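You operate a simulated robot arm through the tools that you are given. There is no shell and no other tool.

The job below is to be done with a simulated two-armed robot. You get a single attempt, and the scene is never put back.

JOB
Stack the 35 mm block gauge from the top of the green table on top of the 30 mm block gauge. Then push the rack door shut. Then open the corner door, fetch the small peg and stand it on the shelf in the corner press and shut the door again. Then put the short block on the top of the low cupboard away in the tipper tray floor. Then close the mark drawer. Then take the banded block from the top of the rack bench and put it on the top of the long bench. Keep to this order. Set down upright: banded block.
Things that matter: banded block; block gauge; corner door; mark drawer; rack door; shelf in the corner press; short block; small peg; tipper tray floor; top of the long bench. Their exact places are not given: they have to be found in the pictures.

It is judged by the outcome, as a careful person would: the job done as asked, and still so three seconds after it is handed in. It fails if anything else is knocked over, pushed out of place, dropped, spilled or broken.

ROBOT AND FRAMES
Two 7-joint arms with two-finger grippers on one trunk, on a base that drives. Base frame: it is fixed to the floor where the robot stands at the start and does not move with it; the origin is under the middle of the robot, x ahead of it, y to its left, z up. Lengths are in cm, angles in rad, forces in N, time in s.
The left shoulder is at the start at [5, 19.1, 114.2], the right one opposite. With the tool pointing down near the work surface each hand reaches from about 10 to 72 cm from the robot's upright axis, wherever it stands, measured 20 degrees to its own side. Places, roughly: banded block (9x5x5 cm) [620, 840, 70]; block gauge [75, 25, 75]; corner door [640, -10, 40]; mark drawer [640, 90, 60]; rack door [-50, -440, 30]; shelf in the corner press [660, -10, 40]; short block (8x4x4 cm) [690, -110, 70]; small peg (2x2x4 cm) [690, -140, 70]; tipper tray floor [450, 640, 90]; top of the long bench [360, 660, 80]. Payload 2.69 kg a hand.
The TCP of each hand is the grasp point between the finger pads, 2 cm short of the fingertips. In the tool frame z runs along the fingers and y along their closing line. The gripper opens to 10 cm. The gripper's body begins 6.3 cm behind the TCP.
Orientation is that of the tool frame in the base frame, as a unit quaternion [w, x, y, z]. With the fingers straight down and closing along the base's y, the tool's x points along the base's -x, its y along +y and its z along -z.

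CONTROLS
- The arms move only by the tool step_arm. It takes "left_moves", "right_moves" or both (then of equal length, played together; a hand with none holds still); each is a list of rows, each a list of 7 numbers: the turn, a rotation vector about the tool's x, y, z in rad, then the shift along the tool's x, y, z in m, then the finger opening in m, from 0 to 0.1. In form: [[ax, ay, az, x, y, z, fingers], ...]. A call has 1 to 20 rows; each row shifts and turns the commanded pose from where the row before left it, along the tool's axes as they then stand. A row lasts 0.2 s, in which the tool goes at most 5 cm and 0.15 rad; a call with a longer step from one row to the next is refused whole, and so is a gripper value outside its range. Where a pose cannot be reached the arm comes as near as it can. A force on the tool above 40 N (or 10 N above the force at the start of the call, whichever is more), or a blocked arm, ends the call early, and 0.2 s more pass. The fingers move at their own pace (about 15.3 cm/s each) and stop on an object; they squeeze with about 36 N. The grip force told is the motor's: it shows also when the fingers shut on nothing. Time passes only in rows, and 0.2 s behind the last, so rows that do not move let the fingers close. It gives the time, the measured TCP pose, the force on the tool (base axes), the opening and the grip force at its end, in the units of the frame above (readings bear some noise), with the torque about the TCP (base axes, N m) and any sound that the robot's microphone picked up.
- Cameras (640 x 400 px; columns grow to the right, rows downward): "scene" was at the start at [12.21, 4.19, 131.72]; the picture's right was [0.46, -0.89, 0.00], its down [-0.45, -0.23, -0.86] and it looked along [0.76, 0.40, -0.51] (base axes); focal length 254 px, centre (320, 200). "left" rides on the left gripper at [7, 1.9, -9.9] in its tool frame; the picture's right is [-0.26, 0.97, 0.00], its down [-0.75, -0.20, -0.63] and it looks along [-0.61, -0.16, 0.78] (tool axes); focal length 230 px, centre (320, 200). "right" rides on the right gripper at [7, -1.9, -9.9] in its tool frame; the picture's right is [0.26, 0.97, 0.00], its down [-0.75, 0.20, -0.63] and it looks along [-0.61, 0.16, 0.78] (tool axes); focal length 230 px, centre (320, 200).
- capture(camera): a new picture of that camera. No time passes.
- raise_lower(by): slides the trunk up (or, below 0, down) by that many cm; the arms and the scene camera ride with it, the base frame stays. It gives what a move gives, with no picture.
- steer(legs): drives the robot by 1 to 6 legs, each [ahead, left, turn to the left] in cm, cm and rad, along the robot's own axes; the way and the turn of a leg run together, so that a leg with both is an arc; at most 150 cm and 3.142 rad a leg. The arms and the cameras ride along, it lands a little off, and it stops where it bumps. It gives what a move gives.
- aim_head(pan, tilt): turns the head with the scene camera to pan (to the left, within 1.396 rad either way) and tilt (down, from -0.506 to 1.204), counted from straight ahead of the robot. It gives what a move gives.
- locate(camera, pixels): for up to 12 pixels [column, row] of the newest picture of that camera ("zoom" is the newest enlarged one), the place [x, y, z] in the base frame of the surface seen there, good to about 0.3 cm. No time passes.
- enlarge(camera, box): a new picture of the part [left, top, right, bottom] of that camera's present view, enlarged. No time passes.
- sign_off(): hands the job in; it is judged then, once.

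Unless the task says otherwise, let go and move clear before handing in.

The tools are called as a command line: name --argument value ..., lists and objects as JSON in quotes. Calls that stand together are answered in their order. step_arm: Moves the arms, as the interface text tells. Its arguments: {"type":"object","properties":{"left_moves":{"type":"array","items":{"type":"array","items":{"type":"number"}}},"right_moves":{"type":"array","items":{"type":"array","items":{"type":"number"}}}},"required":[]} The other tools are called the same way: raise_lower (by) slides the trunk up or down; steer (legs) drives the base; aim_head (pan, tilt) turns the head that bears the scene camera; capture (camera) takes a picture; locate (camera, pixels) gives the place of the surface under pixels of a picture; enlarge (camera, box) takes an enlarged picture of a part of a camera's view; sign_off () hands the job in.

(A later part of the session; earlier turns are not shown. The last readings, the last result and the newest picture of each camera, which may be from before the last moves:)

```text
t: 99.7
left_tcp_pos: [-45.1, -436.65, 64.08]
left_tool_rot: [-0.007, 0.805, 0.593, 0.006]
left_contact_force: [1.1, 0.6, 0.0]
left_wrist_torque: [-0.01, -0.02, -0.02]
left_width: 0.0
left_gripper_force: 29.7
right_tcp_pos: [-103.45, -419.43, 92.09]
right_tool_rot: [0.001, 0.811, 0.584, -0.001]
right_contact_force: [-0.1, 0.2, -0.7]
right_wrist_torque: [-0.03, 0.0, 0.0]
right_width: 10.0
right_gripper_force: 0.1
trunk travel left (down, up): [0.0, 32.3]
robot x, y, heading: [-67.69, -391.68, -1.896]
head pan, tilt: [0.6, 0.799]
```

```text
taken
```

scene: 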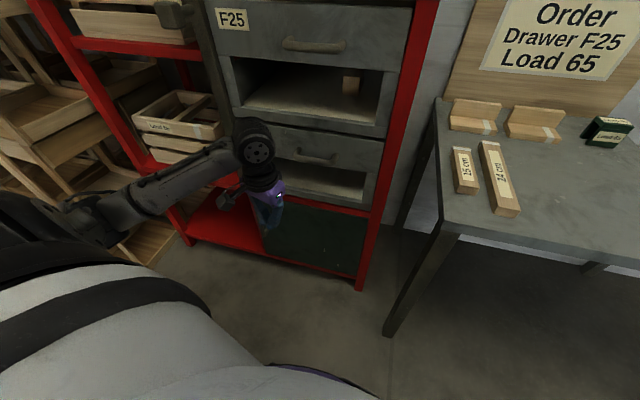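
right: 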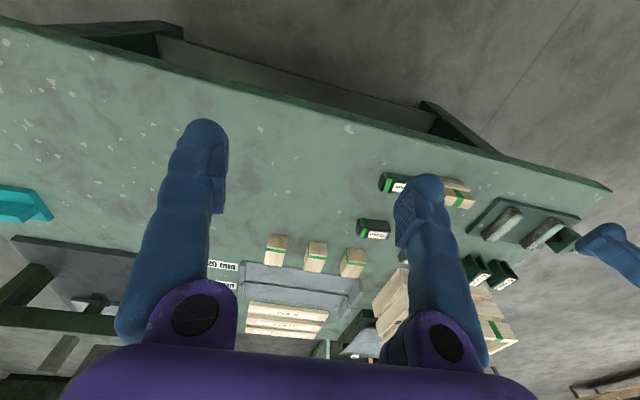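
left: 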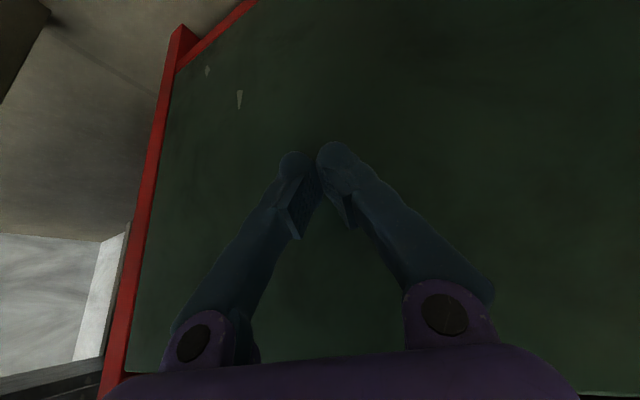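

locate --camera "scene" --pixels '[[270, 225], [275, 255], [350, 230], [350, 265], [310, 235], [362, 270], [290, 250]]'

step_arm --left_moves '[[0, 0, 0, 0, 0, -0.04, 0.0], [0, 0, 0, 0, 0, -0.04, 0.0], [0, 0, 0, 0, 0, -0.04, 0.0], [0, 0, 0, 0, 0, -0.04, 0.0], [0, 0, 0, 0, 0, 0, 0.0]]'

enlarge --camera "scene" --box '[180, 170, 400, 310]'

```text
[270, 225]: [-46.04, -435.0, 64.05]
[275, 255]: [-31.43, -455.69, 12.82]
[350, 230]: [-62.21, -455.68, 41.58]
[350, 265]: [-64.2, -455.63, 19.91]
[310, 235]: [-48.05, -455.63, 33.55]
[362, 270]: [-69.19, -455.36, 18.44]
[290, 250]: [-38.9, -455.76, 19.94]
```

```text
t: 100.9
left_tcp_pos: [-45.1, -436.86, 80.18]
left_tool_rot: [-0.006, 0.805, 0.593, 0.005]
left_contact_force: [0.6, 0.4, -0.1]
left_wrist_torque: [0.01, 0.02, -0.02]
left_width: 0.01
left_gripper_force: 29.7
right_tcp_pos: [-103.46, -419.5, 92.12]
right_tool_rot: [0.001, 0.811, 0.584, 0.0]
right_contact_force: [-0.3, 0.8, -0.1]
right_wrist_torque: [-0.03, -0.04, 0.0]
right_width: 9.97
right_gripper_force: 0.0
trunk travel left (down, up): [0.0, 32.3]
robot x, y, heading: [-67.76, -391.78, -1.9]
head pan, tilt: [0.6, 0.799]
```

```text
2.86 times, centred on (290, 240) of scene
```

zoom: 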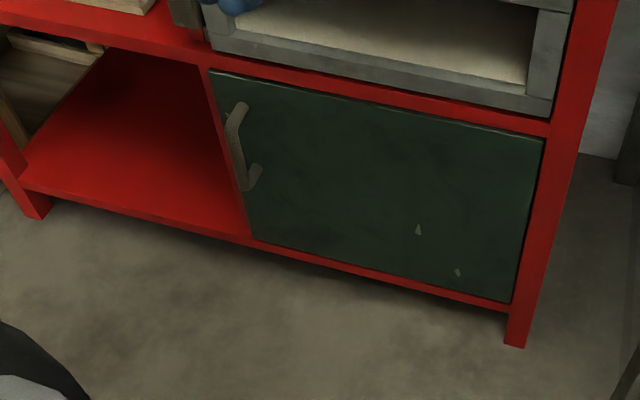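

The rack door is flush with the rack front (all points at y≈−455.7). Next I raise the trunk and drive back out the aisle.

raise_lower --by 22

steer --legs '[[-10, 0, 0], [0, 0, 0.32], [-5, -52, 0], [-100, 0, 0], [-110, 0, 0]]'

aim_head --pan 1.2 --tilt 0.25

capture --camera "scene"

```text
t: 103.2
left_tcp_pos: [-45.05, -436.82, 102.19]
left_tool_rot: [-0.005, 0.805, 0.593, 0.005]
left_contact_force: [-0.3, 0.5, 1.0]
left_wrist_torque: [0.0, -0.01, 0.01]
left_width: 0.01
left_gripper_force: 29.2
right_tcp_pos: [-103.4, -419.52, 114.13]
right_tool_rot: [0.0, 0.812, 0.584, -0.001]
right_contact_force: [0.2, 0.0, -0.2]
right_wrist_torque: [0.01, -0.05, 0.01]
right_width: 9.99
right_gripper_force: 0.1
trunk travel left (down, up): [-22.0, 10.3]
robot x, y, heading: [-67.66, -391.56, -1.892]
head pan, tilt: [0.6, 0.799]
```

```text
t: 119.9
left_tcp_pos: [-80.74, -205.78, 102.28]
left_tool_rot: [-0.007, 0.7, 0.714, 0.005]
left_contact_force: [1.1, -0.1, 1.0]
left_wrist_torque: [-0.02, -0.01, 0.01]
left_width: 0.0
left_gripper_force: 29.3
right_tcp_pos: [-141.56, -207.64, 114.05]
right_tool_rot: [0.001, 0.708, 0.706, -0.001]
right_contact_force: [0.3, -0.1, -0.5]
right_wrist_torque: [0.0, 0.01, 0.04]
right_width: 10.02
right_gripper_force: 0.1
trunk travel left (down, up): [-22.0, 10.3]
robot x, y, heading: [-116.4, -169.7, -1.575]
head pan, tilt: [0.6, 0.799]
```

```text
t: 120.9
left_tcp_pos: [-80.85, -205.74, 102.26]
left_tool_rot: [-0.006, 0.7, 0.714, 0.005]
left_contact_force: [-0.6, 0.1, -0.5]
left_wrist_torque: [-0.02, 0.03, 0.02]
left_width: 0.0
left_gripper_force: 29.2
right_tcp_pos: [-141.62, -207.6, 114.14]
right_tool_rot: [0.001, 0.708, 0.706, 0.0]
right_contact_force: [0.3, 0.4, 0.0]
right_wrist_torque: [-0.02, 0.04, 0.01]
right_width: 10.0
right_gripper_force: 0.1
trunk travel left (down, up): [-22.0, 10.3]
robot x, y, heading: [-116.43, -169.8, -1.581]
head pan, tilt: [1.201, 0.25]
```

```text
taken
```

scene: 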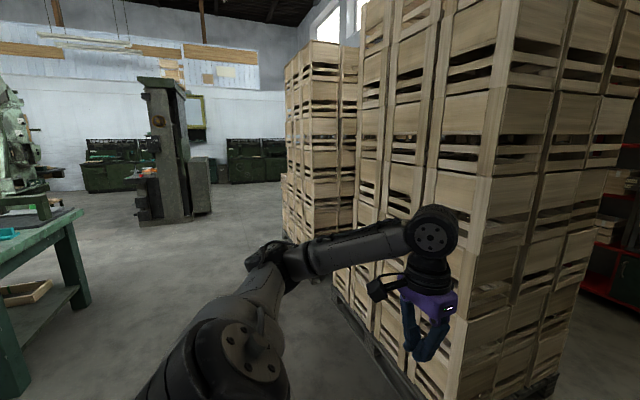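

The corridor between the green table and the pallets leads to +x. I locate the pillar and the cupboards beyond.

locate --camera "scene" --pixels '[[150, 222], [185, 222], [205, 212], [100, 190], [140, 188], [250, 182], [285, 235], [60, 190], [75, 295], [290, 60], [120, 150], [260, 145]]'

enlarge --camera "scene" --box '[60, 60, 300, 230]'

```text
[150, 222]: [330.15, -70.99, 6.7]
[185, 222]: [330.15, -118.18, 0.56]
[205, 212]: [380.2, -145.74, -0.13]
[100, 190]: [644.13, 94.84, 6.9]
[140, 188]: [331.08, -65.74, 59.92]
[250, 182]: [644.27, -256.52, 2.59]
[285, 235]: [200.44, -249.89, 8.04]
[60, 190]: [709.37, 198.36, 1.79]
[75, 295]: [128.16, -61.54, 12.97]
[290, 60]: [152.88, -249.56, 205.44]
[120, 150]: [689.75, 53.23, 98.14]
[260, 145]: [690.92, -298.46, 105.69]
```

```text
2.35 times, centred on (180, 145) of scene
```

zoom: 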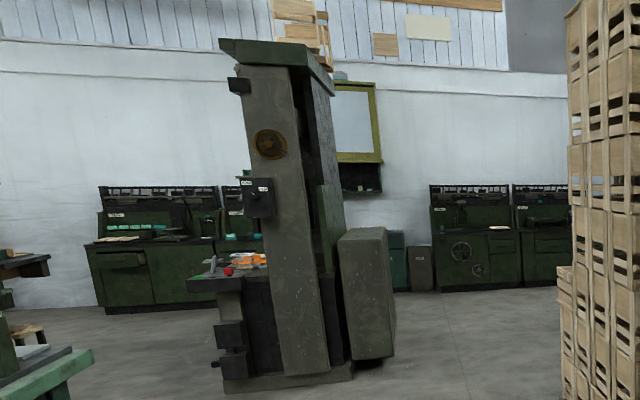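

Path: along y≈−155 past the table, then further right past the machine (x 330–400, y −146…−66). I drive the first part.

steer --legs '[[-15, 0, 0], [0, 0, 1.577], [140, 0, 0], [140, 0, 0]]'

aim_head --pan 0 --tilt 0.3

capture --camera "scene"

```text
t: 139.3
left_tcp_pos: [197.65, -115.99, 102.24]
left_tool_rot: [-0.008, -0.02, 1.0, -0.002]
left_contact_force: [0.4, 0.1, 0.1]
left_wrist_torque: [0.0, -0.02, -0.02]
left_width: 0.0
left_gripper_force: 29.3
right_tcp_pos: [200.56, -176.82, 114.04]
right_tool_rot: [0.001, -0.007, 1.0, 0.0]
right_contact_force: [-0.2, -1.1, 0.8]
right_wrist_torque: [0.0, 0.0, 0.01]
right_width: 10.01
right_gripper_force: 0.2
trunk travel left (down, up): [-22.0, 10.3]
robot x, y, heading: [162.49, -152.0, 0.014]
head pan, tilt: [1.201, 0.25]
```

```text
t: 140.7
left_tcp_pos: [197.71, -115.97, 102.12]
left_tool_rot: [-0.007, -0.019, 1.0, -0.001]
left_contact_force: [-0.3, 0.5, 0.3]
left_wrist_torque: [-0.04, -0.03, 0.02]
left_width: 0.01
left_gripper_force: 29.6
right_tcp_pos: [200.6, -176.74, 114.22]
right_tool_rot: [0.002, -0.007, 1.0, 0.0]
right_contact_force: [-0.1, -0.6, -0.1]
right_wrist_torque: [-0.01, 0.01, -0.04]
right_width: 10.0
right_gripper_force: 0.1
trunk travel left (down, up): [-22.0, 10.3]
robot x, y, heading: [162.63, -152.26, 0.017]
head pan, tilt: [0.0, 0.3]
```

```text
taken
```

scene: 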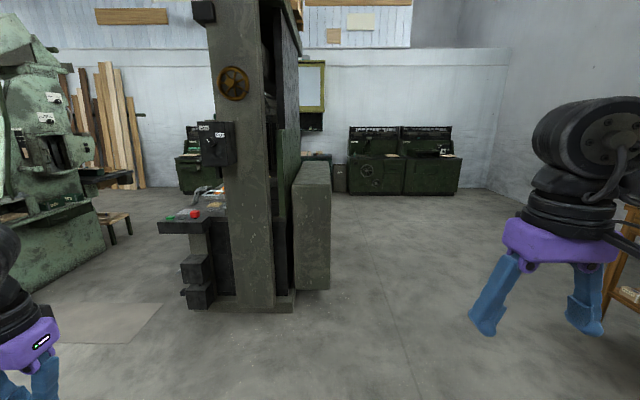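

The machine's right side is at about (328,285). I locate it and the wooden table on the right before passing between.

locate --camera "scene" --pixels '[[328, 285], [330, 180], [615, 300], [635, 220], [380, 190], [430, 190], [345, 188], [320, 170], [455, 150], [375, 150], [310, 190], [400, 360]]'

```text
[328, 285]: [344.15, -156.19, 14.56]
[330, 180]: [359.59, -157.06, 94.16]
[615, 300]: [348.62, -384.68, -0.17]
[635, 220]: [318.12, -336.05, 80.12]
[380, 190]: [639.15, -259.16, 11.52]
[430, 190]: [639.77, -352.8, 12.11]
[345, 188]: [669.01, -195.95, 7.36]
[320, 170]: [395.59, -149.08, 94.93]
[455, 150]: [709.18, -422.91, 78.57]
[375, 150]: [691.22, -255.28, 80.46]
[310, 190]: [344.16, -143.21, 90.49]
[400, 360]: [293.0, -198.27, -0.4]
```

I pass the machine at y≈−242, midway between it and the wooden table.

steer --legs '[[45, -5, -0.015], [60, -85, 0], [148, 0, 0], [80, 40, 0]]'

aim_head --pan 0.5 --tilt 0.35

capture --camera "scene"

```text
t: 162.1
left_tcp_pos: [532.42, -169.15, 102.3]
left_tool_rot: [-0.008, -0.003, 1.0, -0.002]
left_contact_force: [-0.2, 0.0, 0.5]
left_wrist_torque: [0.01, 0.03, -0.04]
left_width: 0.01
left_gripper_force: 29.1
right_tcp_pos: [533.45, -229.8, 114.17]
right_tool_rot: [0.001, 0.008, 1.0, 0.0]
right_contact_force: [0.5, 0.8, -0.2]
right_wrist_torque: [0.0, 0.02, 0.01]
right_width: 9.98
right_gripper_force: 0.1
trunk travel left (down, up): [-22.0, 10.3]
robot x, y, heading: [496.35, -204.03, -0.017]
head pan, tilt: [0.0, 0.3]
```

```text
t: 163.0
left_tcp_pos: [532.4, -168.91, 102.1]
left_tool_rot: [-0.008, -0.004, 1.0, -0.002]
left_contact_force: [0.3, -0.2, -0.8]
left_wrist_torque: [-0.03, 0.03, -0.01]
left_width: 0.03
left_gripper_force: 29.4
right_tcp_pos: [533.48, -229.83, 113.97]
right_tool_rot: [0.001, 0.008, 1.0, 0.0]
right_contact_force: [-0.4, 0.6, 0.0]
right_wrist_torque: [0.01, -0.01, 0.01]
right_width: 10.0
right_gripper_force: 0.0
trunk travel left (down, up): [-22.0, 10.3]
robot x, y, heading: [496.12, -204.34, -0.018]
head pan, tilt: [0.499, 0.351]
```

```text
taken
```

scene: 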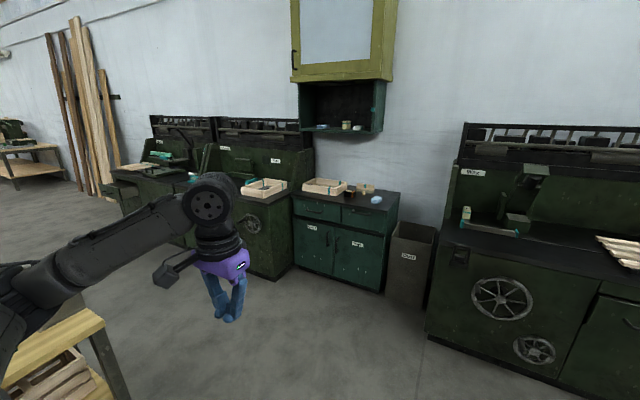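

I see the low cupboard with small things on top at (340,195), and dark green cabinets left of it. I enlarge to read labels.

enlarge --camera "scene" --box '[270, 160, 430, 300]'

enlarge --camera "scene" --box '[100, 110, 320, 260]'

locate --camera "scene" --pixels '[[300, 260], [380, 285], [385, 210], [296, 212], [340, 200], [250, 200], [165, 180], [120, 185], [90, 345], [60, 330]]'

```text
2.86 times, centred on (350, 230) of scene
```

zoom: 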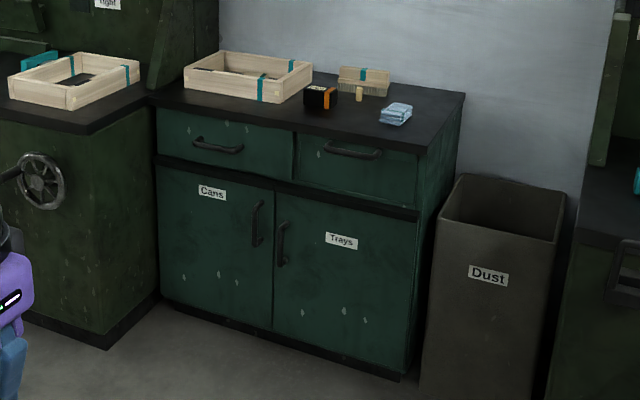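

```text
2.67 times, centred on (210, 185) of scene
```

zoom: 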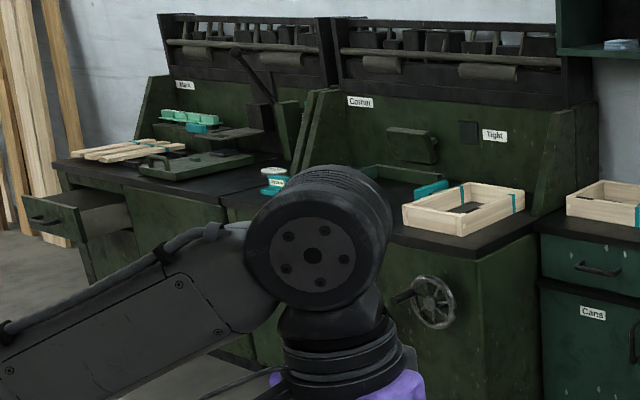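

```text
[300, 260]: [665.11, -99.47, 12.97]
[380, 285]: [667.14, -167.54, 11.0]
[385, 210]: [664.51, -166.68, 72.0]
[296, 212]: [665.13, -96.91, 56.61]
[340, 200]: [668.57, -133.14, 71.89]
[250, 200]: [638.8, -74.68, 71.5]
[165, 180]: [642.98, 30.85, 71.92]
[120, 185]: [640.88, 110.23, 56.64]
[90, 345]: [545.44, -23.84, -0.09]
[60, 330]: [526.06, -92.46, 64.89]
```

The "Corner" unit is left of the low cupboard, the "Mark" unit with an open drawer further left. There is a wooden table near my left; I look at it before moving.

aim_head --pan 1.1 --tilt 0.55

capture --camera "scene"

```text
t: 164.0
left_tcp_pos: [532.4, -168.98, 102.26]
left_tool_rot: [-0.007, -0.004, 1.0, -0.001]
left_contact_force: [-0.8, 0.1, 0.2]
left_wrist_torque: [0.02, -0.01, 0.0]
left_width: 0.01
left_gripper_force: 29.7
right_tcp_pos: [533.41, -229.87, 114.1]
right_tool_rot: [0.001, 0.008, 1.0, 0.0]
right_contact_force: [0.6, 0.0, -0.1]
right_wrist_torque: [0.0, 0.0, 0.01]
right_width: 10.01
right_gripper_force: 0.2
trunk travel left (down, up): [-22.0, 10.3]
robot x, y, heading: [496.12, -204.18, -0.02]
head pan, tilt: [1.1, 0.55]
```

```text
taken
```

scene: 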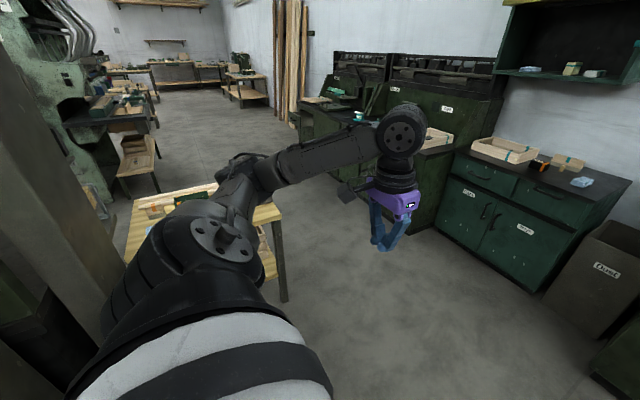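

locate --camera "scene" --pixels '[[283, 300], [280, 210], [135, 200], [210, 185], [140, 250], [265, 165], [330, 150], [150, 200], [275, 130], [100, 110]]'

enlarge --camera "scene" --box '[250, 50, 510, 250]'

```text
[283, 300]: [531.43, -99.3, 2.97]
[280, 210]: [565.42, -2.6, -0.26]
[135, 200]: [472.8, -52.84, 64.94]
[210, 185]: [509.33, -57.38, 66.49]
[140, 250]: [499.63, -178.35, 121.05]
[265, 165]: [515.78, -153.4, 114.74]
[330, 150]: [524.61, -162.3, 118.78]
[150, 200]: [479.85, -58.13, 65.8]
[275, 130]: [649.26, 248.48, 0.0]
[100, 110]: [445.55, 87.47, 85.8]
```

```text
2.00 times, centred on (380, 150) of scene
```

zoom: 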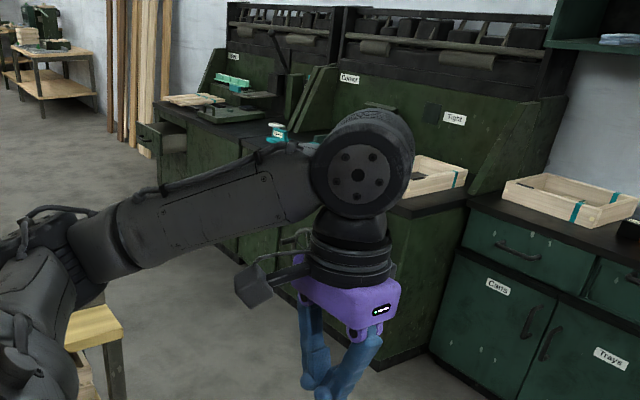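

The wooden table occupies about x 470–533, y −100…−50 (z 65). I drive to about (570, −155) and look at the corner unit and the cupboard.

steer --legs '[[74, 48, 0.02]]'

aim_head --pan 0.9 --tilt 0.6

capture --camera "scene"

aim_head --pan 0.15 --tilt 0.7

capture --camera "scene"

```text
t: 168.7
left_tcp_pos: [605.6, -121.12, 102.18]
left_tool_rot: [-0.008, -0.011, 1.0, -0.002]
left_contact_force: [0.9, 0.0, -0.1]
left_wrist_torque: [0.02, 0.05, 0.03]
left_width: 0.02
left_gripper_force: 29.5
right_tcp_pos: [607.43, -182.05, 114.09]
right_tool_rot: [0.002, 0.001, 1.0, 0.0]
right_contact_force: [0.2, 0.3, 0.3]
right_wrist_torque: [-0.02, 0.01, -0.01]
right_width: 10.01
right_gripper_force: 0.1
trunk travel left (down, up): [-22.0, 10.3]
robot x, y, heading: [569.67, -157.13, -0.004]
head pan, tilt: [1.1, 0.55]
```

```text
t: 169.5
left_tcp_pos: [605.56, -121.33, 102.27]
left_tool_rot: [-0.007, -0.01, 1.0, -0.002]
left_contact_force: [0.1, 0.9, 0.3]
left_wrist_torque: [0.01, -0.03, -0.02]
left_width: 0.01
left_gripper_force: 29.9
right_tcp_pos: [607.37, -182.12, 114.18]
right_tool_rot: [0.002, 0.001, 1.0, 0.0]
right_contact_force: [-0.2, -1.1, 0.8]
right_wrist_torque: [-0.05, -0.03, 0.03]
right_width: 10.01
right_gripper_force: 0.0
trunk travel left (down, up): [-22.0, 10.3]
robot x, y, heading: [569.85, -156.53, -0.008]
head pan, tilt: [0.901, 0.6]
```

```text
taken
```

scene: 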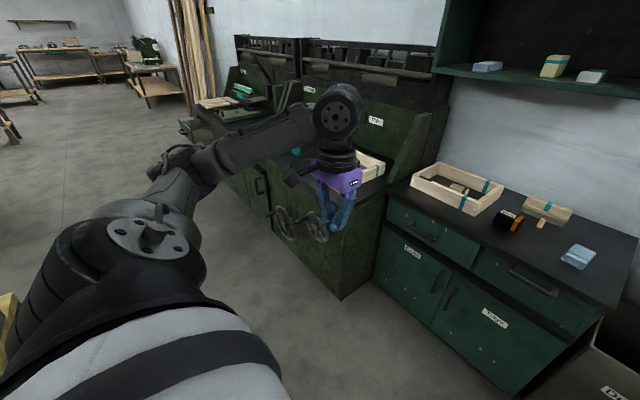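

```text
t: 170.6
left_tcp_pos: [605.51, -121.37, 102.26]
left_tool_rot: [-0.007, -0.011, 1.0, -0.002]
left_contact_force: [-0.8, -0.9, 0.0]
left_wrist_torque: [0.01, -0.01, 0.02]
left_width: 0.01
left_gripper_force: 29.8
right_tcp_pos: [607.47, -182.05, 114.3]
right_tool_rot: [0.001, 0.001, 1.0, 0.001]
right_contact_force: [0.1, -0.2, -0.8]
right_wrist_torque: [-0.01, 0.01, 0.02]
right_width: 10.04
right_gripper_force: 0.2
trunk travel left (down, up): [-22.0, 10.3]
robot x, y, heading: [569.5, -156.92, -0.002]
head pan, tilt: [0.15, 0.7]
```

```text
taken
```

scene: 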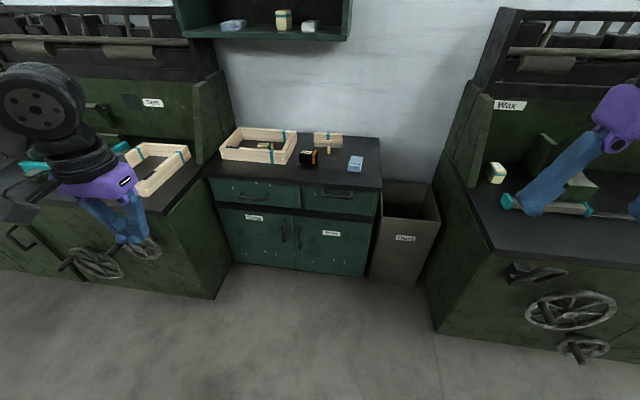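

enlarge --camera "scene" --box '[200, 110, 390, 230]'

locate --camera "scene" --pixels '[[308, 158], [329, 148], [265, 146], [356, 163], [245, 150], [327, 138], [290, 150], [380, 180], [208, 175], [405, 215]]'

```text
3.33 times, centred on (295, 170) of scene
```

zoom: 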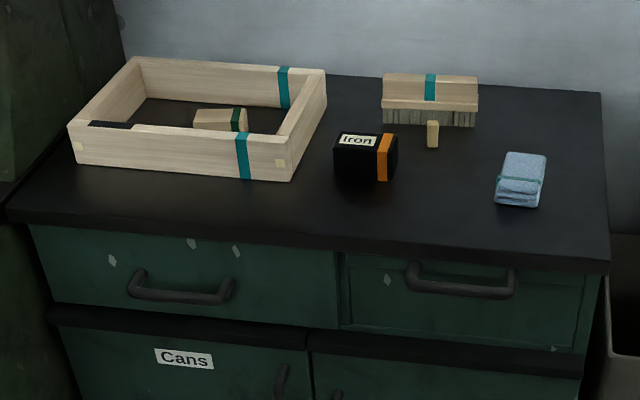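

```text
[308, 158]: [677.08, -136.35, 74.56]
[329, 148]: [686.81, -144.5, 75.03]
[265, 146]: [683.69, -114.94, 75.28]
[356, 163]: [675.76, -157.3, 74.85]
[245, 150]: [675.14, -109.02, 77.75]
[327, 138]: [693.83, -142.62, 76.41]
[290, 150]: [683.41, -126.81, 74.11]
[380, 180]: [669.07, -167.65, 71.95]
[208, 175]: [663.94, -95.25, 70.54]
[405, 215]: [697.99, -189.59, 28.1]
```

The small peg stands at about (687,−144.5) before the brush; the short block lies inside the tray frame near (684,−114). Next I drive left to face the corner unit.

steer --legs '[[3, 95, 0]]'

aim_head --pan 0.45 --tilt 0.75

capture --camera "scene"

```text
t: 179.2
left_tcp_pos: [608.33, -26.94, 102.23]
left_tool_rot: [-0.007, -0.013, 1.0, -0.003]
left_contact_force: [-0.4, -0.5, 0.2]
left_wrist_torque: [0.0, 0.01, 0.0]
left_width: 0.03
left_gripper_force: 29.4
right_tcp_pos: [610.57, -87.78, 114.13]
right_tool_rot: [0.001, -0.003, 1.0, 0.0]
right_contact_force: [0.8, -0.3, 0.8]
right_wrist_torque: [0.03, -0.01, -0.01]
right_width: 9.98
right_gripper_force: 0.1
trunk travel left (down, up): [-22.0, 10.3]
robot x, y, heading: [572.85, -62.95, -0.003]
head pan, tilt: [0.15, 0.7]
```

```text
t: 180.0
left_tcp_pos: [608.17, -27.0, 102.15]
left_tool_rot: [-0.008, -0.015, 1.0, -0.002]
left_contact_force: [0.3, -0.2, -0.8]
left_wrist_torque: [-0.01, 0.01, -0.01]
left_width: 0.0
left_gripper_force: 29.8
right_tcp_pos: [610.48, -87.89, 114.22]
right_tool_rot: [0.001, -0.003, 1.0, 0.0]
right_contact_force: [-0.8, 1.1, 0.4]
right_wrist_torque: [0.02, 0.01, 0.01]
right_width: 10.0
right_gripper_force: 0.0
trunk travel left (down, up): [-22.0, 10.3]
robot x, y, heading: [572.8, -63.06, 0.002]
head pan, tilt: [0.45, 0.75]
```

```text
taken
```

scene: 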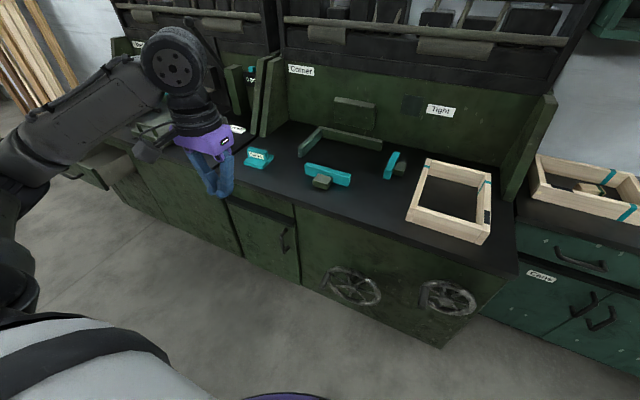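

enlarge --camera "scene" --box '[200, 180, 340, 300]'

locate --camera "scene" --pixels '[[230, 208], [295, 238], [243, 255], [300, 282], [288, 240], [297, 212], [270, 240], [165, 200], [130, 195], [350, 285], [320, 290], [225, 130]]'

```text
3.33 times, centred on (270, 240) of scene
```

zoom: 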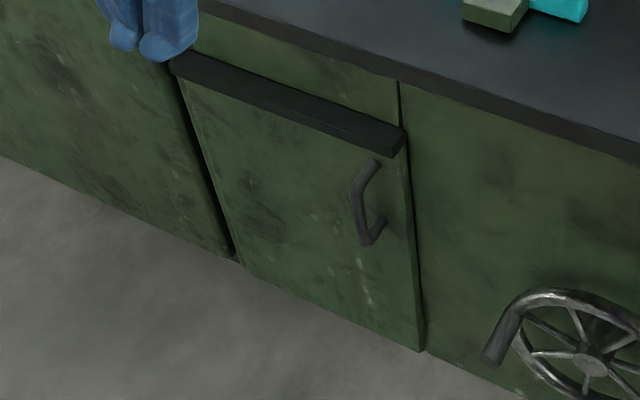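

```text
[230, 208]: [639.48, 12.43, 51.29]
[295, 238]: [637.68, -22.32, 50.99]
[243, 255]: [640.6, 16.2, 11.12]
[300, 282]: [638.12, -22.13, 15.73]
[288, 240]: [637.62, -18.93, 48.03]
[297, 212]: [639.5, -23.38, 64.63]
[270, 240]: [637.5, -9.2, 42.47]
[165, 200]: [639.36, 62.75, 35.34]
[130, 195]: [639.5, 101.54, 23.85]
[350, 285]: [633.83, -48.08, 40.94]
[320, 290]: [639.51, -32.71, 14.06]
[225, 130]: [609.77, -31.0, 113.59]
```

The corner door spans y≈+14 (hinge) to −22.5 (free edge), z 11–51 at x≈638, with a vertical bar handle near y≈−18. I measure the handle closely.

enlarge --camera "scene" --box '[250, 205, 320, 265]'

```text
6.67 times, centred on (285, 235) of scene
```

zoom: 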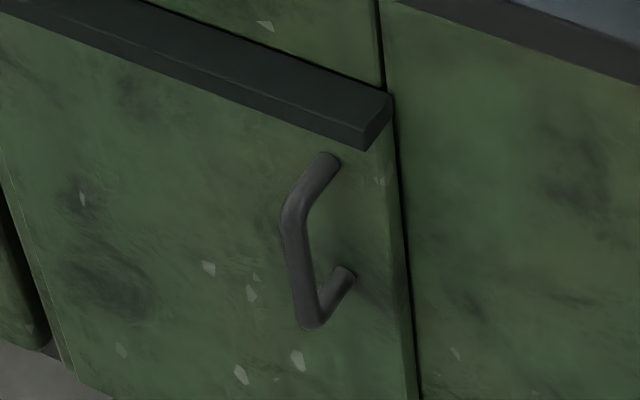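

locate --camera "zoom" --pixels '[[296, 215], [300, 265], [310, 318], [330, 158], [345, 270], [375, 135], [250, 60], [380, 95], [400, 380], [240, 240], [60, 340], [330, 220]]'

```text
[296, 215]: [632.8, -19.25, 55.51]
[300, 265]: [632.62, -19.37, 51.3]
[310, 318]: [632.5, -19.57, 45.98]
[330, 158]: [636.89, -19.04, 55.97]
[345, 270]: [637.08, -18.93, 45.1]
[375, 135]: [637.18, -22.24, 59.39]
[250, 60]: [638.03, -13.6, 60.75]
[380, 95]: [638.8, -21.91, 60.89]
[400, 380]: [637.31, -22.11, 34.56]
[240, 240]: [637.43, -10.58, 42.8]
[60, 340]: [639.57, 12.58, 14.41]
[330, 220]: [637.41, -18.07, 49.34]
```

The handle bar is at (632.4, −19.3), z 45.5–56, about 4 cm clear of the door. I lower the trunk, open the left fingers, tilt the hand 45° forward and move to just before the handle.

raise_lower --by -14

step_arm --left_moves '[[0, -0.131, 0, 0, 0, 0, 0.06], [0, -0.131, 0, 0, 0, 0, 0.06], [0, -0.131, 0, 0, 0, 0, 0.06], [0, -0.131, 0, 0, 0, 0, 0.06], [0, -0.131, 0, 0, 0, 0, 0.06], [0, -0.131, 0, 0, 0, 0, 0.06], [0, 0, 0, 0, 0, 0, 0.06]]'

```text
t: 181.6
left_tcp_pos: [608.42, -26.97, 88.2]
left_tool_rot: [-0.008, -0.014, 1.0, -0.002]
left_contact_force: [1.0, -0.2, 0.1]
left_wrist_torque: [-0.03, 0.0, -0.03]
left_width: 0.0
left_gripper_force: 30.3
right_tcp_pos: [610.59, -87.85, 100.15]
right_tool_rot: [0.001, -0.003, 1.0, 0.0]
right_contact_force: [-0.4, -0.1, -0.4]
right_wrist_torque: [-0.06, -0.02, 0.0]
right_width: 10.03
right_gripper_force: 0.1
trunk travel left (down, up): [-8.0, 24.3]
robot x, y, heading: [572.67, -62.89, 0.006]
head pan, tilt: [0.45, 0.75]
```

```text
t: 183.2
left_tcp_pos: [612.67, -24.7, 88.87]
left_tool_rot: [0.376, -0.013, 0.927, 0.004]
left_contact_force: [0.2, 0.1, -0.9]
left_wrist_torque: [-0.02, -0.02, 0.02]
left_width: 6.01
left_gripper_force: 0.0
left hand out of reach, approached as far as the arm can: row 4, 5, 6
right_tcp_pos: [610.43, -87.71, 100.06]
right_tool_rot: [0.001, -0.002, 1.0, -0.001]
right_contact_force: [0.7, 0.4, -0.5]
right_wrist_torque: [-0.02, 0.01, 0.01]
right_width: 9.99
right_gripper_force: 0.0
trunk travel left (down, up): [-8.0, 24.3]
robot x, y, heading: [572.68, -62.53, 0.002]
head pan, tilt: [0.45, 0.75]
```

The tilt is reached (0.77 rad). I move to the pre-grasp point before the handle.

step_arm --left_moves '[[0, 0, 0, 0.0142, 0.006, 0.0368, 0.06], [0, 0, 0, 0.0142, 0.006, 0.0368, 0.06], [0, 0, 0, 0.0142, 0.006, 0.0368, 0.06], [0, 0, 0, 0.0142, 0.006, 0.0368, 0.06], [0, 0, 0, 0.0142, 0.006, 0.0368, 0.06], [0, 0, 0, 0.0142, 0.006, 0.0368, 0.06], [0, 0, 0, 0.0142, 0.006, 0.0368, 0.06], [0, 0, 0, 0.0142, 0.006, 0.0368, 0.06], [0, 0, 0, 0.0142, 0.006, 0.0368, 0.06], [0, 0, 0, 0, 0, 0, 0.06]]'

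capture --camera "left"

capture --camera "scene"

```text
t: 185.4
left_tcp_pos: [626.39, -18.99, 56.06]
left_tool_rot: [0.377, -0.014, 0.926, 0.004]
left_contact_force: [-0.2, -0.1, 0.0]
left_wrist_torque: [0.01, -0.01, 0.01]
left_width: 5.99
left_gripper_force: 0.1
right_tcp_pos: [610.64, -87.72, 100.07]
right_tool_rot: [0.001, -0.003, 1.0, 0.0]
right_contact_force: [-0.5, -0.6, -0.5]
right_wrist_torque: [0.02, 0.01, -0.02]
right_width: 9.99
right_gripper_force: 0.0
trunk travel left (down, up): [-8.0, 24.3]
robot x, y, heading: [572.5, -62.54, 0.009]
head pan, tilt: [0.45, 0.75]
```

```text
taken
```

left: 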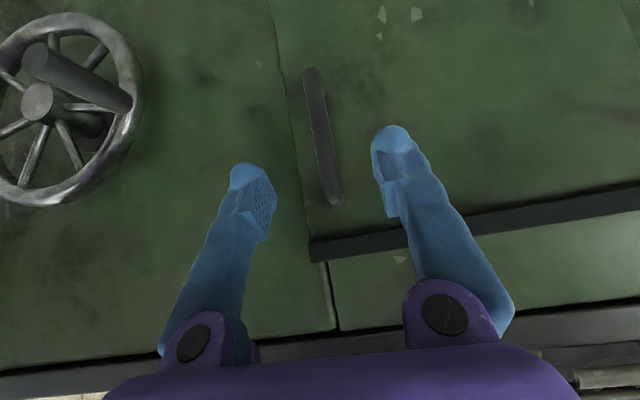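

```text
taken
```

scene: 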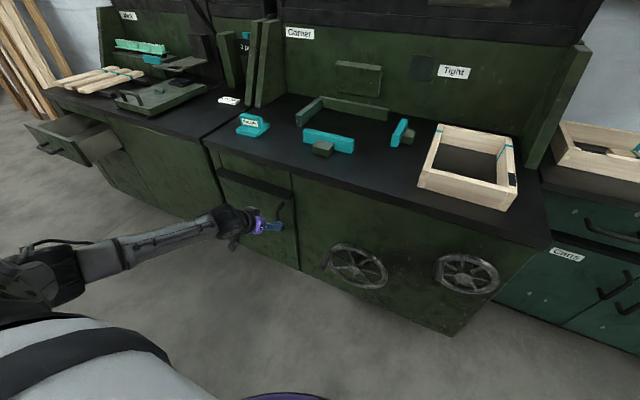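

The handle bar (left picture (322,140)) lies between the open fingers. I advance 8 cm along the fingers and close.

step_arm --left_moves '[[0, 0, 0, 0, 0, 0.03, 0.06], [0, 0, 0, 0, 0, 0.03, 0.06], [0, 0, 0, 0, 0, 0.018, 0.06], [0, 0, 0, 0, 0, 0, 0.06], [0, 0, 0, 0, 0, 0, 0.0], [0, 0, 0, 0, 0, 0, 0.0], [0, 0, 0, 0, 0, 0, 0.0]]'

capture --camera "left"

```text
t: 187.0
left_tcp_pos: [631.81, -18.8, 50.52]
left_tool_rot: [0.375, -0.013, 0.927, 0.003]
left_contact_force: [1.4, -1.6, -1.3]
left_wrist_torque: [0.02, -0.19, -0.03]
left_width: 1.47
left_gripper_force: 40.7
right_tcp_pos: [610.57, -87.83, 100.01]
right_tool_rot: [0.001, -0.003, 1.0, -0.001]
right_contact_force: [-0.1, 0.2, -0.4]
right_wrist_torque: [-0.03, 0.01, -0.01]
right_width: 10.01
right_gripper_force: 0.1
trunk travel left (down, up): [-8.0, 24.3]
robot x, y, heading: [572.91, -62.99, 0.002]
head pan, tilt: [0.45, 0.75]
```

```text
taken
```

left: 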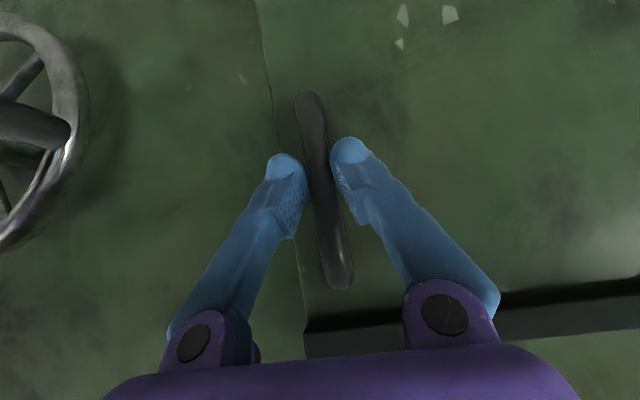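

The bar is gripped (1.47 cm). I pull along the hinge arc in small steps.

step_arm --left_moves '[[0, 0, 0, 0.0139, 0.0053, -0.0135, 0.0], [0, 0, 0, 0.0139, 0.0053, -0.0135, 0.0], [0, 0, 0, 0.0139, 0.0053, -0.0135, 0.0], [0, 0, 0, 0.0129, 0.0087, -0.0125, 0.0], [0, 0, 0, 0.0129, 0.0087, -0.0125, 0.0], [0, 0, 0, 0.0129, 0.0087, -0.0125, 0.0], [0, 0, 0, 0, 0, 0, 0.0]]'

capture --camera "scene"

capture --camera "left"

```text
t: 188.6
left_tcp_pos: [620.38, -14.63, 50.46]
left_tool_rot: [0.375, -0.015, 0.927, 0.005]
left_contact_force: [0.0, 0.4, -4.7]
left_wrist_torque: [-0.02, 0.24, 0.05]
left_width: 1.46
left_gripper_force: 40.6
right_tcp_pos: [610.54, -87.74, 100.12]
right_tool_rot: [0.001, -0.003, 1.0, 0.0]
right_contact_force: [0.6, 0.3, -0.6]
right_wrist_torque: [0.01, 0.01, 0.0]
right_width: 10.01
right_gripper_force: 0.0
trunk travel left (down, up): [-8.0, 24.3]
robot x, y, heading: [572.59, -62.84, 0.001]
head pan, tilt: [0.45, 0.75]
```

```text
taken
```

scene: 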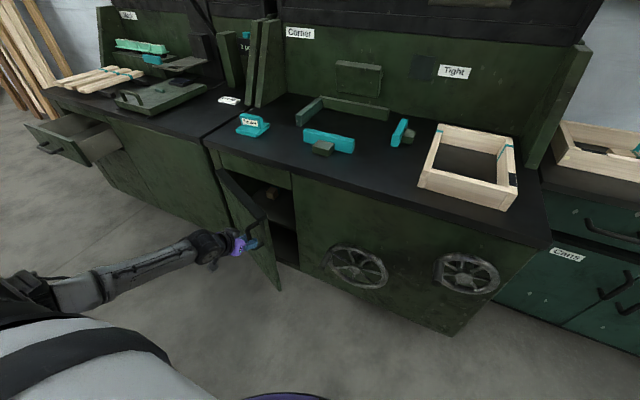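

```text
taken
```

left: 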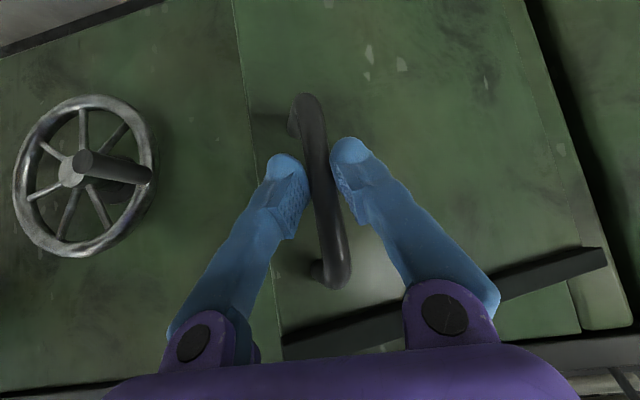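

The door opens smoothly. I carry on along the arc to about 70°.

step_arm --left_moves '[[0, 0, 0, 0.0176, 0.017, -0.0171, 0.0], [0, 0, 0, 0.0176, 0.017, -0.0171, 0.0], [0, 0, 0, 0.0151, 0.0215, -0.0146, 0.0], [0, 0, 0, 0.0151, 0.0215, -0.0146, 0.0], [0, 0, 0, 0.0122, 0.0245, -0.0118, 0.0], [0, 0, 0, 0.0122, 0.0245, -0.0118, 0.0], [0, 0, 0, 0.009, 0.0275, -0.0087, 0.0], [0, 0, 0, 0.009, 0.0275, -0.0087, 0.0], [0, 0, 0, 0, 0, 0, 0.0]]'

capture --camera "scene"

capture --camera "left"

```text
t: 190.6
left_tcp_pos: [605.03, 2.78, 50.24]
left_tool_rot: [0.376, -0.013, 0.927, 0.003]
left_contact_force: [-0.5, -0.3, -0.1]
left_wrist_torque: [0.02, -0.02, 0.03]
left_width: 0.0
left_gripper_force: 29.2
right_tcp_pos: [610.55, -87.78, 100.18]
right_tool_rot: [0.001, -0.003, 1.0, 0.0]
right_contact_force: [-1.0, 0.0, 0.4]
right_wrist_torque: [-0.05, -0.02, 0.03]
right_width: 9.98
right_gripper_force: 0.0
trunk travel left (down, up): [-8.0, 24.3]
robot x, y, heading: [572.76, -62.8, 0.002]
head pan, tilt: [0.45, 0.75]
```

```text
taken
```

scene: 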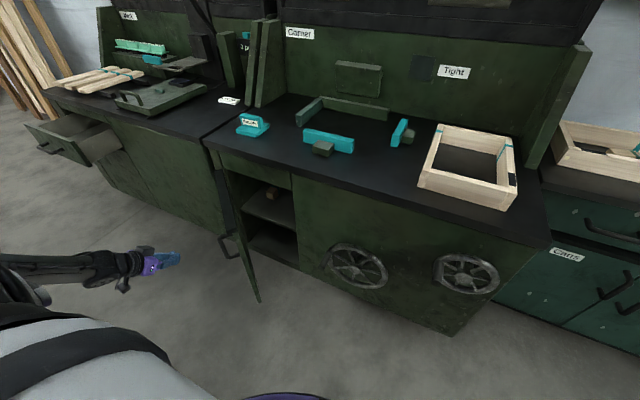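

```text
taken
```

left: 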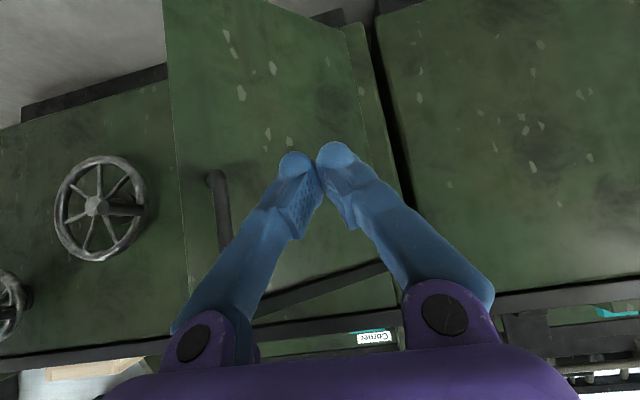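

The handle slipped out with the door about half open. I measure the door and the inside, enlarging the opening.

enlarge --camera "scene" --box '[200, 140, 320, 310]'

locate --camera "scene" --pixels '[[240, 235], [257, 296], [230, 190], [226, 245], [270, 193], [280, 215], [270, 240], [290, 205], [255, 195], [265, 178]]'

```text
2.35 times, centred on (260, 225) of scene
```

zoom: 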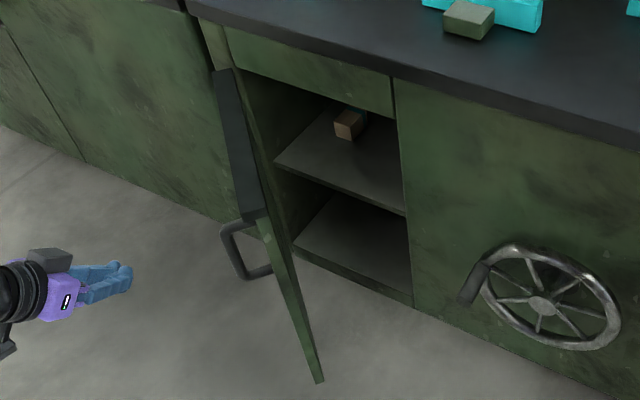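

```text
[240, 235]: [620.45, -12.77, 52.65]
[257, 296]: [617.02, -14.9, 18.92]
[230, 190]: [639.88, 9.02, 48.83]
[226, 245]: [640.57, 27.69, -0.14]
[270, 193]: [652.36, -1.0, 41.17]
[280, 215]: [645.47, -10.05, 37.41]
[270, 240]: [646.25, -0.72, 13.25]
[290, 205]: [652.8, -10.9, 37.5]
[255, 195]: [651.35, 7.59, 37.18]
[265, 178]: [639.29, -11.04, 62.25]
```

The shelf is at z≈37.4 with another small block at (652,−1); the door is only ~36° open (edge at (617,−15)). I lift the left hand over the door and come down on its inner side to push it wider.

step_arm --left_moves '[[0, 0, 0, -0.0333, 0, -0.0199, 0.0], [0, 0, 0, -0.0333, 0, -0.0199, 0.0], [0, 0, 0, -0.0333, 0, -0.0199, 0.0], [0, 0, 0, -0.0333, 0, -0.0199, 0.0], [0, 0, 0, -0.0333, 0, -0.0199, 0.0], [0, 0, 0, -0.0333, 0, -0.0199, 0.0], [0, 0, 0, -0.0333, 0, -0.0199, 0.0], [0, 0, 0, -0.0333, 0, -0.0199, 0.0], [0, 0, 0, 0, 0, 0, 0.0]]'

```text
t: 192.6
left_tcp_pos: [607.16, 2.83, 57.83]
left_tool_rot: [0.376, -0.013, 0.926, 0.002]
left_contact_force: [0.1, -0.1, -0.6]
left_wrist_torque: [0.01, 0.01, 0.02]
left_width: 0.0
left_gripper_force: 29.5
left hand out of reach, approached as far as the arm can: row 3, 4, 5, 6, 7, 8
right_tcp_pos: [610.54, -87.8, 100.09]
right_tool_rot: [0.001, -0.003, 1.0, 0.0]
right_contact_force: [0.5, 0.1, 0.2]
right_wrist_torque: [-0.04, -0.03, 0.02]
right_width: 9.99
right_gripper_force: 0.0
trunk travel left (down, up): [-8.0, 24.3]
robot x, y, heading: [572.82, -63.02, -0.002]
head pan, tilt: [0.45, 0.75]
```

The arm cannot rise there; I raise the trunk instead to lift the hand above the door.

raise_lower --by 23

step_arm --left_moves '[[0, 0, 0, -0.009, -0.0413, 0.0087, 0.0], [0, 0, 0, -0.009, -0.0413, 0.0087, 0.0], [0, 0, 0, -0.009, -0.0413, 0.0087, 0.0], [0, 0, 0, -0.009, -0.0413, 0.0087, 0.0], [0, 0, 0, -0.009, -0.0413, 0.0087, 0.0], [0, 0, 0, -0.009, -0.0413, 0.0087, 0.0], [0, 0, 0, -0.009, -0.0413, 0.0087, 0.0], [0, 0, 0, -0.009, -0.0413, 0.0087, 0.0], [0, 0, 0, 0, 0, 0, 0.0]]'

capture --camera "scene"

```text
t: 195.1
left_tcp_pos: [607.03, 2.86, 80.82]
left_tool_rot: [0.376, -0.014, 0.927, 0.004]
left_contact_force: [0.3, 0.5, 0.2]
left_wrist_torque: [-0.01, 0.0, -0.02]
left_width: 0.0
left_gripper_force: 29.6
right_tcp_pos: [610.58, -87.73, 122.98]
right_tool_rot: [0.001, -0.002, 1.0, 0.0]
right_contact_force: [-0.2, 0.3, -0.3]
right_wrist_torque: [-0.01, -0.02, -0.01]
right_width: 10.0
right_gripper_force: 0.0
trunk travel left (down, up): [-31.0, 1.3]
robot x, y, heading: [572.79, -62.82, 0.002]
head pan, tilt: [0.45, 0.75]
```

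```text
t: 197.1
left_tcp_pos: [618.13, -29.9, 80.95]
left_tool_rot: [0.377, -0.013, 0.926, 0.003]
left_contact_force: [0.3, -0.1, 0.5]
left_wrist_torque: [-0.01, -0.03, -0.02]
left_width: 0.01
left_gripper_force: 29.5
right_tcp_pos: [610.54, -87.75, 123.1]
right_tool_rot: [0.002, -0.003, 1.0, 0.0]
right_contact_force: [-0.2, -0.6, 0.9]
right_wrist_torque: [0.0, 0.02, -0.02]
right_width: 10.0
right_gripper_force: 0.1
trunk travel left (down, up): [-31.0, 1.3]
robot x, y, heading: [572.47, -62.9, 0.006]
head pan, tilt: [0.45, 0.75]
```

```text
taken
```

scene: 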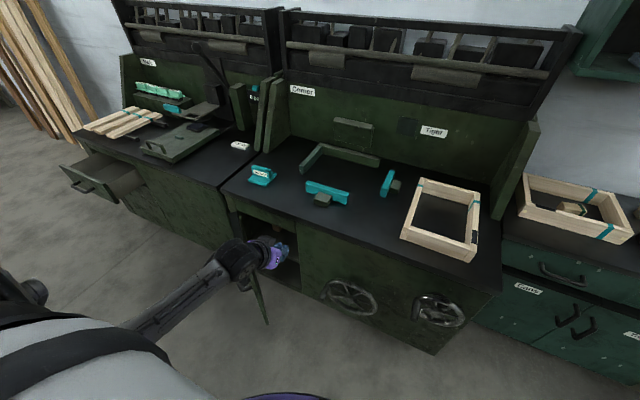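

The hand is above the free space right of the door's edge. I lower the trunk, advance a little, and push the door toward +y.

raise_lower --by -28

step_arm --left_moves '[[0, 0, 0, -0.0251, 0, 0.0244, 0.0], [0, 0, 0, -0.0251, 0, 0.0244, 0.0], [0, 0, 0, 0, 0, 0, 0.0]]'

capture --camera "scene"

capture --camera "left"

```text
t: 199.9
left_tcp_pos: [618.12, -29.73, 52.82]
left_tool_rot: [0.377, -0.013, 0.926, 0.003]
left_contact_force: [0.1, -0.2, 0.5]
left_wrist_torque: [-0.03, 0.02, -0.01]
left_width: 0.01
left_gripper_force: 29.7
right_tcp_pos: [610.54, -87.79, 95.16]
right_tool_rot: [0.0, -0.003, 1.0, 0.0]
right_contact_force: [-0.8, 0.4, 0.3]
right_wrist_torque: [0.0, -0.02, -0.02]
right_width: 9.98
right_gripper_force: 0.1
trunk travel left (down, up): [-3.0, 29.3]
robot x, y, heading: [572.93, -63.0, 0.003]
head pan, tilt: [0.45, 0.75]
```

```text
t: 200.7
left_tcp_pos: [624.98, -29.81, 52.82]
left_tool_rot: [0.377, -0.013, 0.926, 0.004]
left_contact_force: [-0.7, -0.9, -0.7]
left_wrist_torque: [-0.03, -0.03, -0.02]
left_width: 0.0
left_gripper_force: 29.9
right_tcp_pos: [610.52, -87.88, 95.1]
right_tool_rot: [0.002, -0.002, 1.0, -0.001]
right_contact_force: [0.0, 0.5, -0.3]
right_wrist_torque: [-0.01, 0.02, 0.02]
right_width: 10.0
right_gripper_force: 0.0
trunk travel left (down, up): [-3.0, 29.3]
robot x, y, heading: [572.73, -63.08, 0.003]
head pan, tilt: [0.45, 0.75]
```

```text
taken
```

scene: 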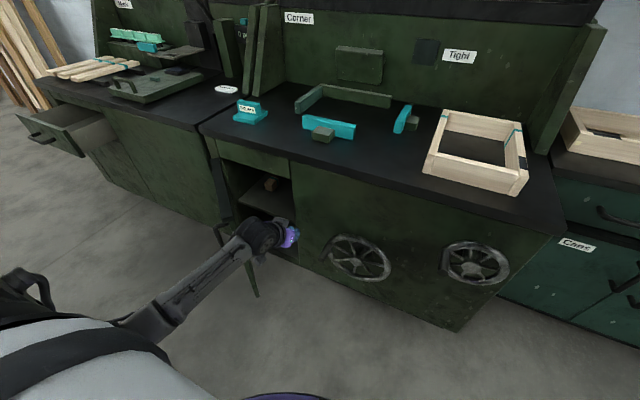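

```text
taken
```

left: 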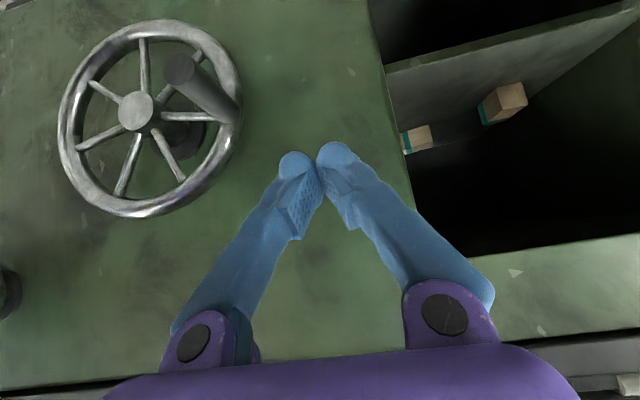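

The picture shows two blocks on the shelf ((505,100) and (418,138)). Now I push the door along +y.

step_arm --left_moves '[[0, 0, 0, 0, 0.03, 0, 0.0], [0, 0, 0, 0, 0.03, 0, 0.0], [0, 0, 0, 0, 0.03, 0, 0.0], [0, 0, 0, 0, 0.03, 0, 0.0], [0, 0, 0, 0.002, 0.03, -0.002, 0.0], [0, 0, 0, 0.005, 0.028, -0.005, 0.0], [0, 0, 0, 0.005, 0.028, -0.005, 0.0], [0, 0, 0, 0.005, 0.028, -0.005, 0.0], [0, 0, 0, 0, 0, 0, 0.0]]'

capture --camera "scene"

capture --camera "left"

```text
t: 202.1
left_tcp_pos: [623.34, -12.76, 52.3]
left_tool_rot: [0.369, -0.015, 0.929, -0.001]
left_contact_force: [-0.5, -0.7, -1.6]
left_wrist_torque: [0.0, -0.18, 0.21]
left_width: 0.01
left_gripper_force: 29.6
right_tcp_pos: [610.55, -87.69, 95.13]
right_tool_rot: [0.0, -0.004, 1.0, 0.001]
right_contact_force: [0.3, 0.5, 0.0]
right_wrist_torque: [-0.05, 0.02, 0.03]
right_width: 9.99
right_gripper_force: 0.1
trunk travel left (down, up): [-3.0, 29.3]
robot x, y, heading: [572.77, -63.04, 0.005]
head pan, tilt: [0.45, 0.75]
stopped in row 7 (left hand): the force on the tool passed its limit at 52 N (the readings are from after the stop); the commanded pose is now the measured one
```

```text
taken
```

scene: 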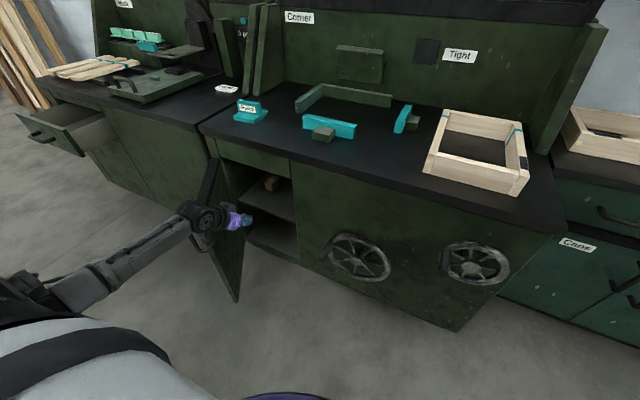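

```text
taken
```

left: 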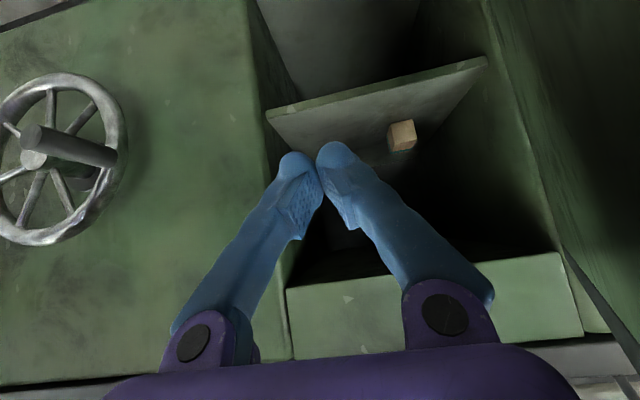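

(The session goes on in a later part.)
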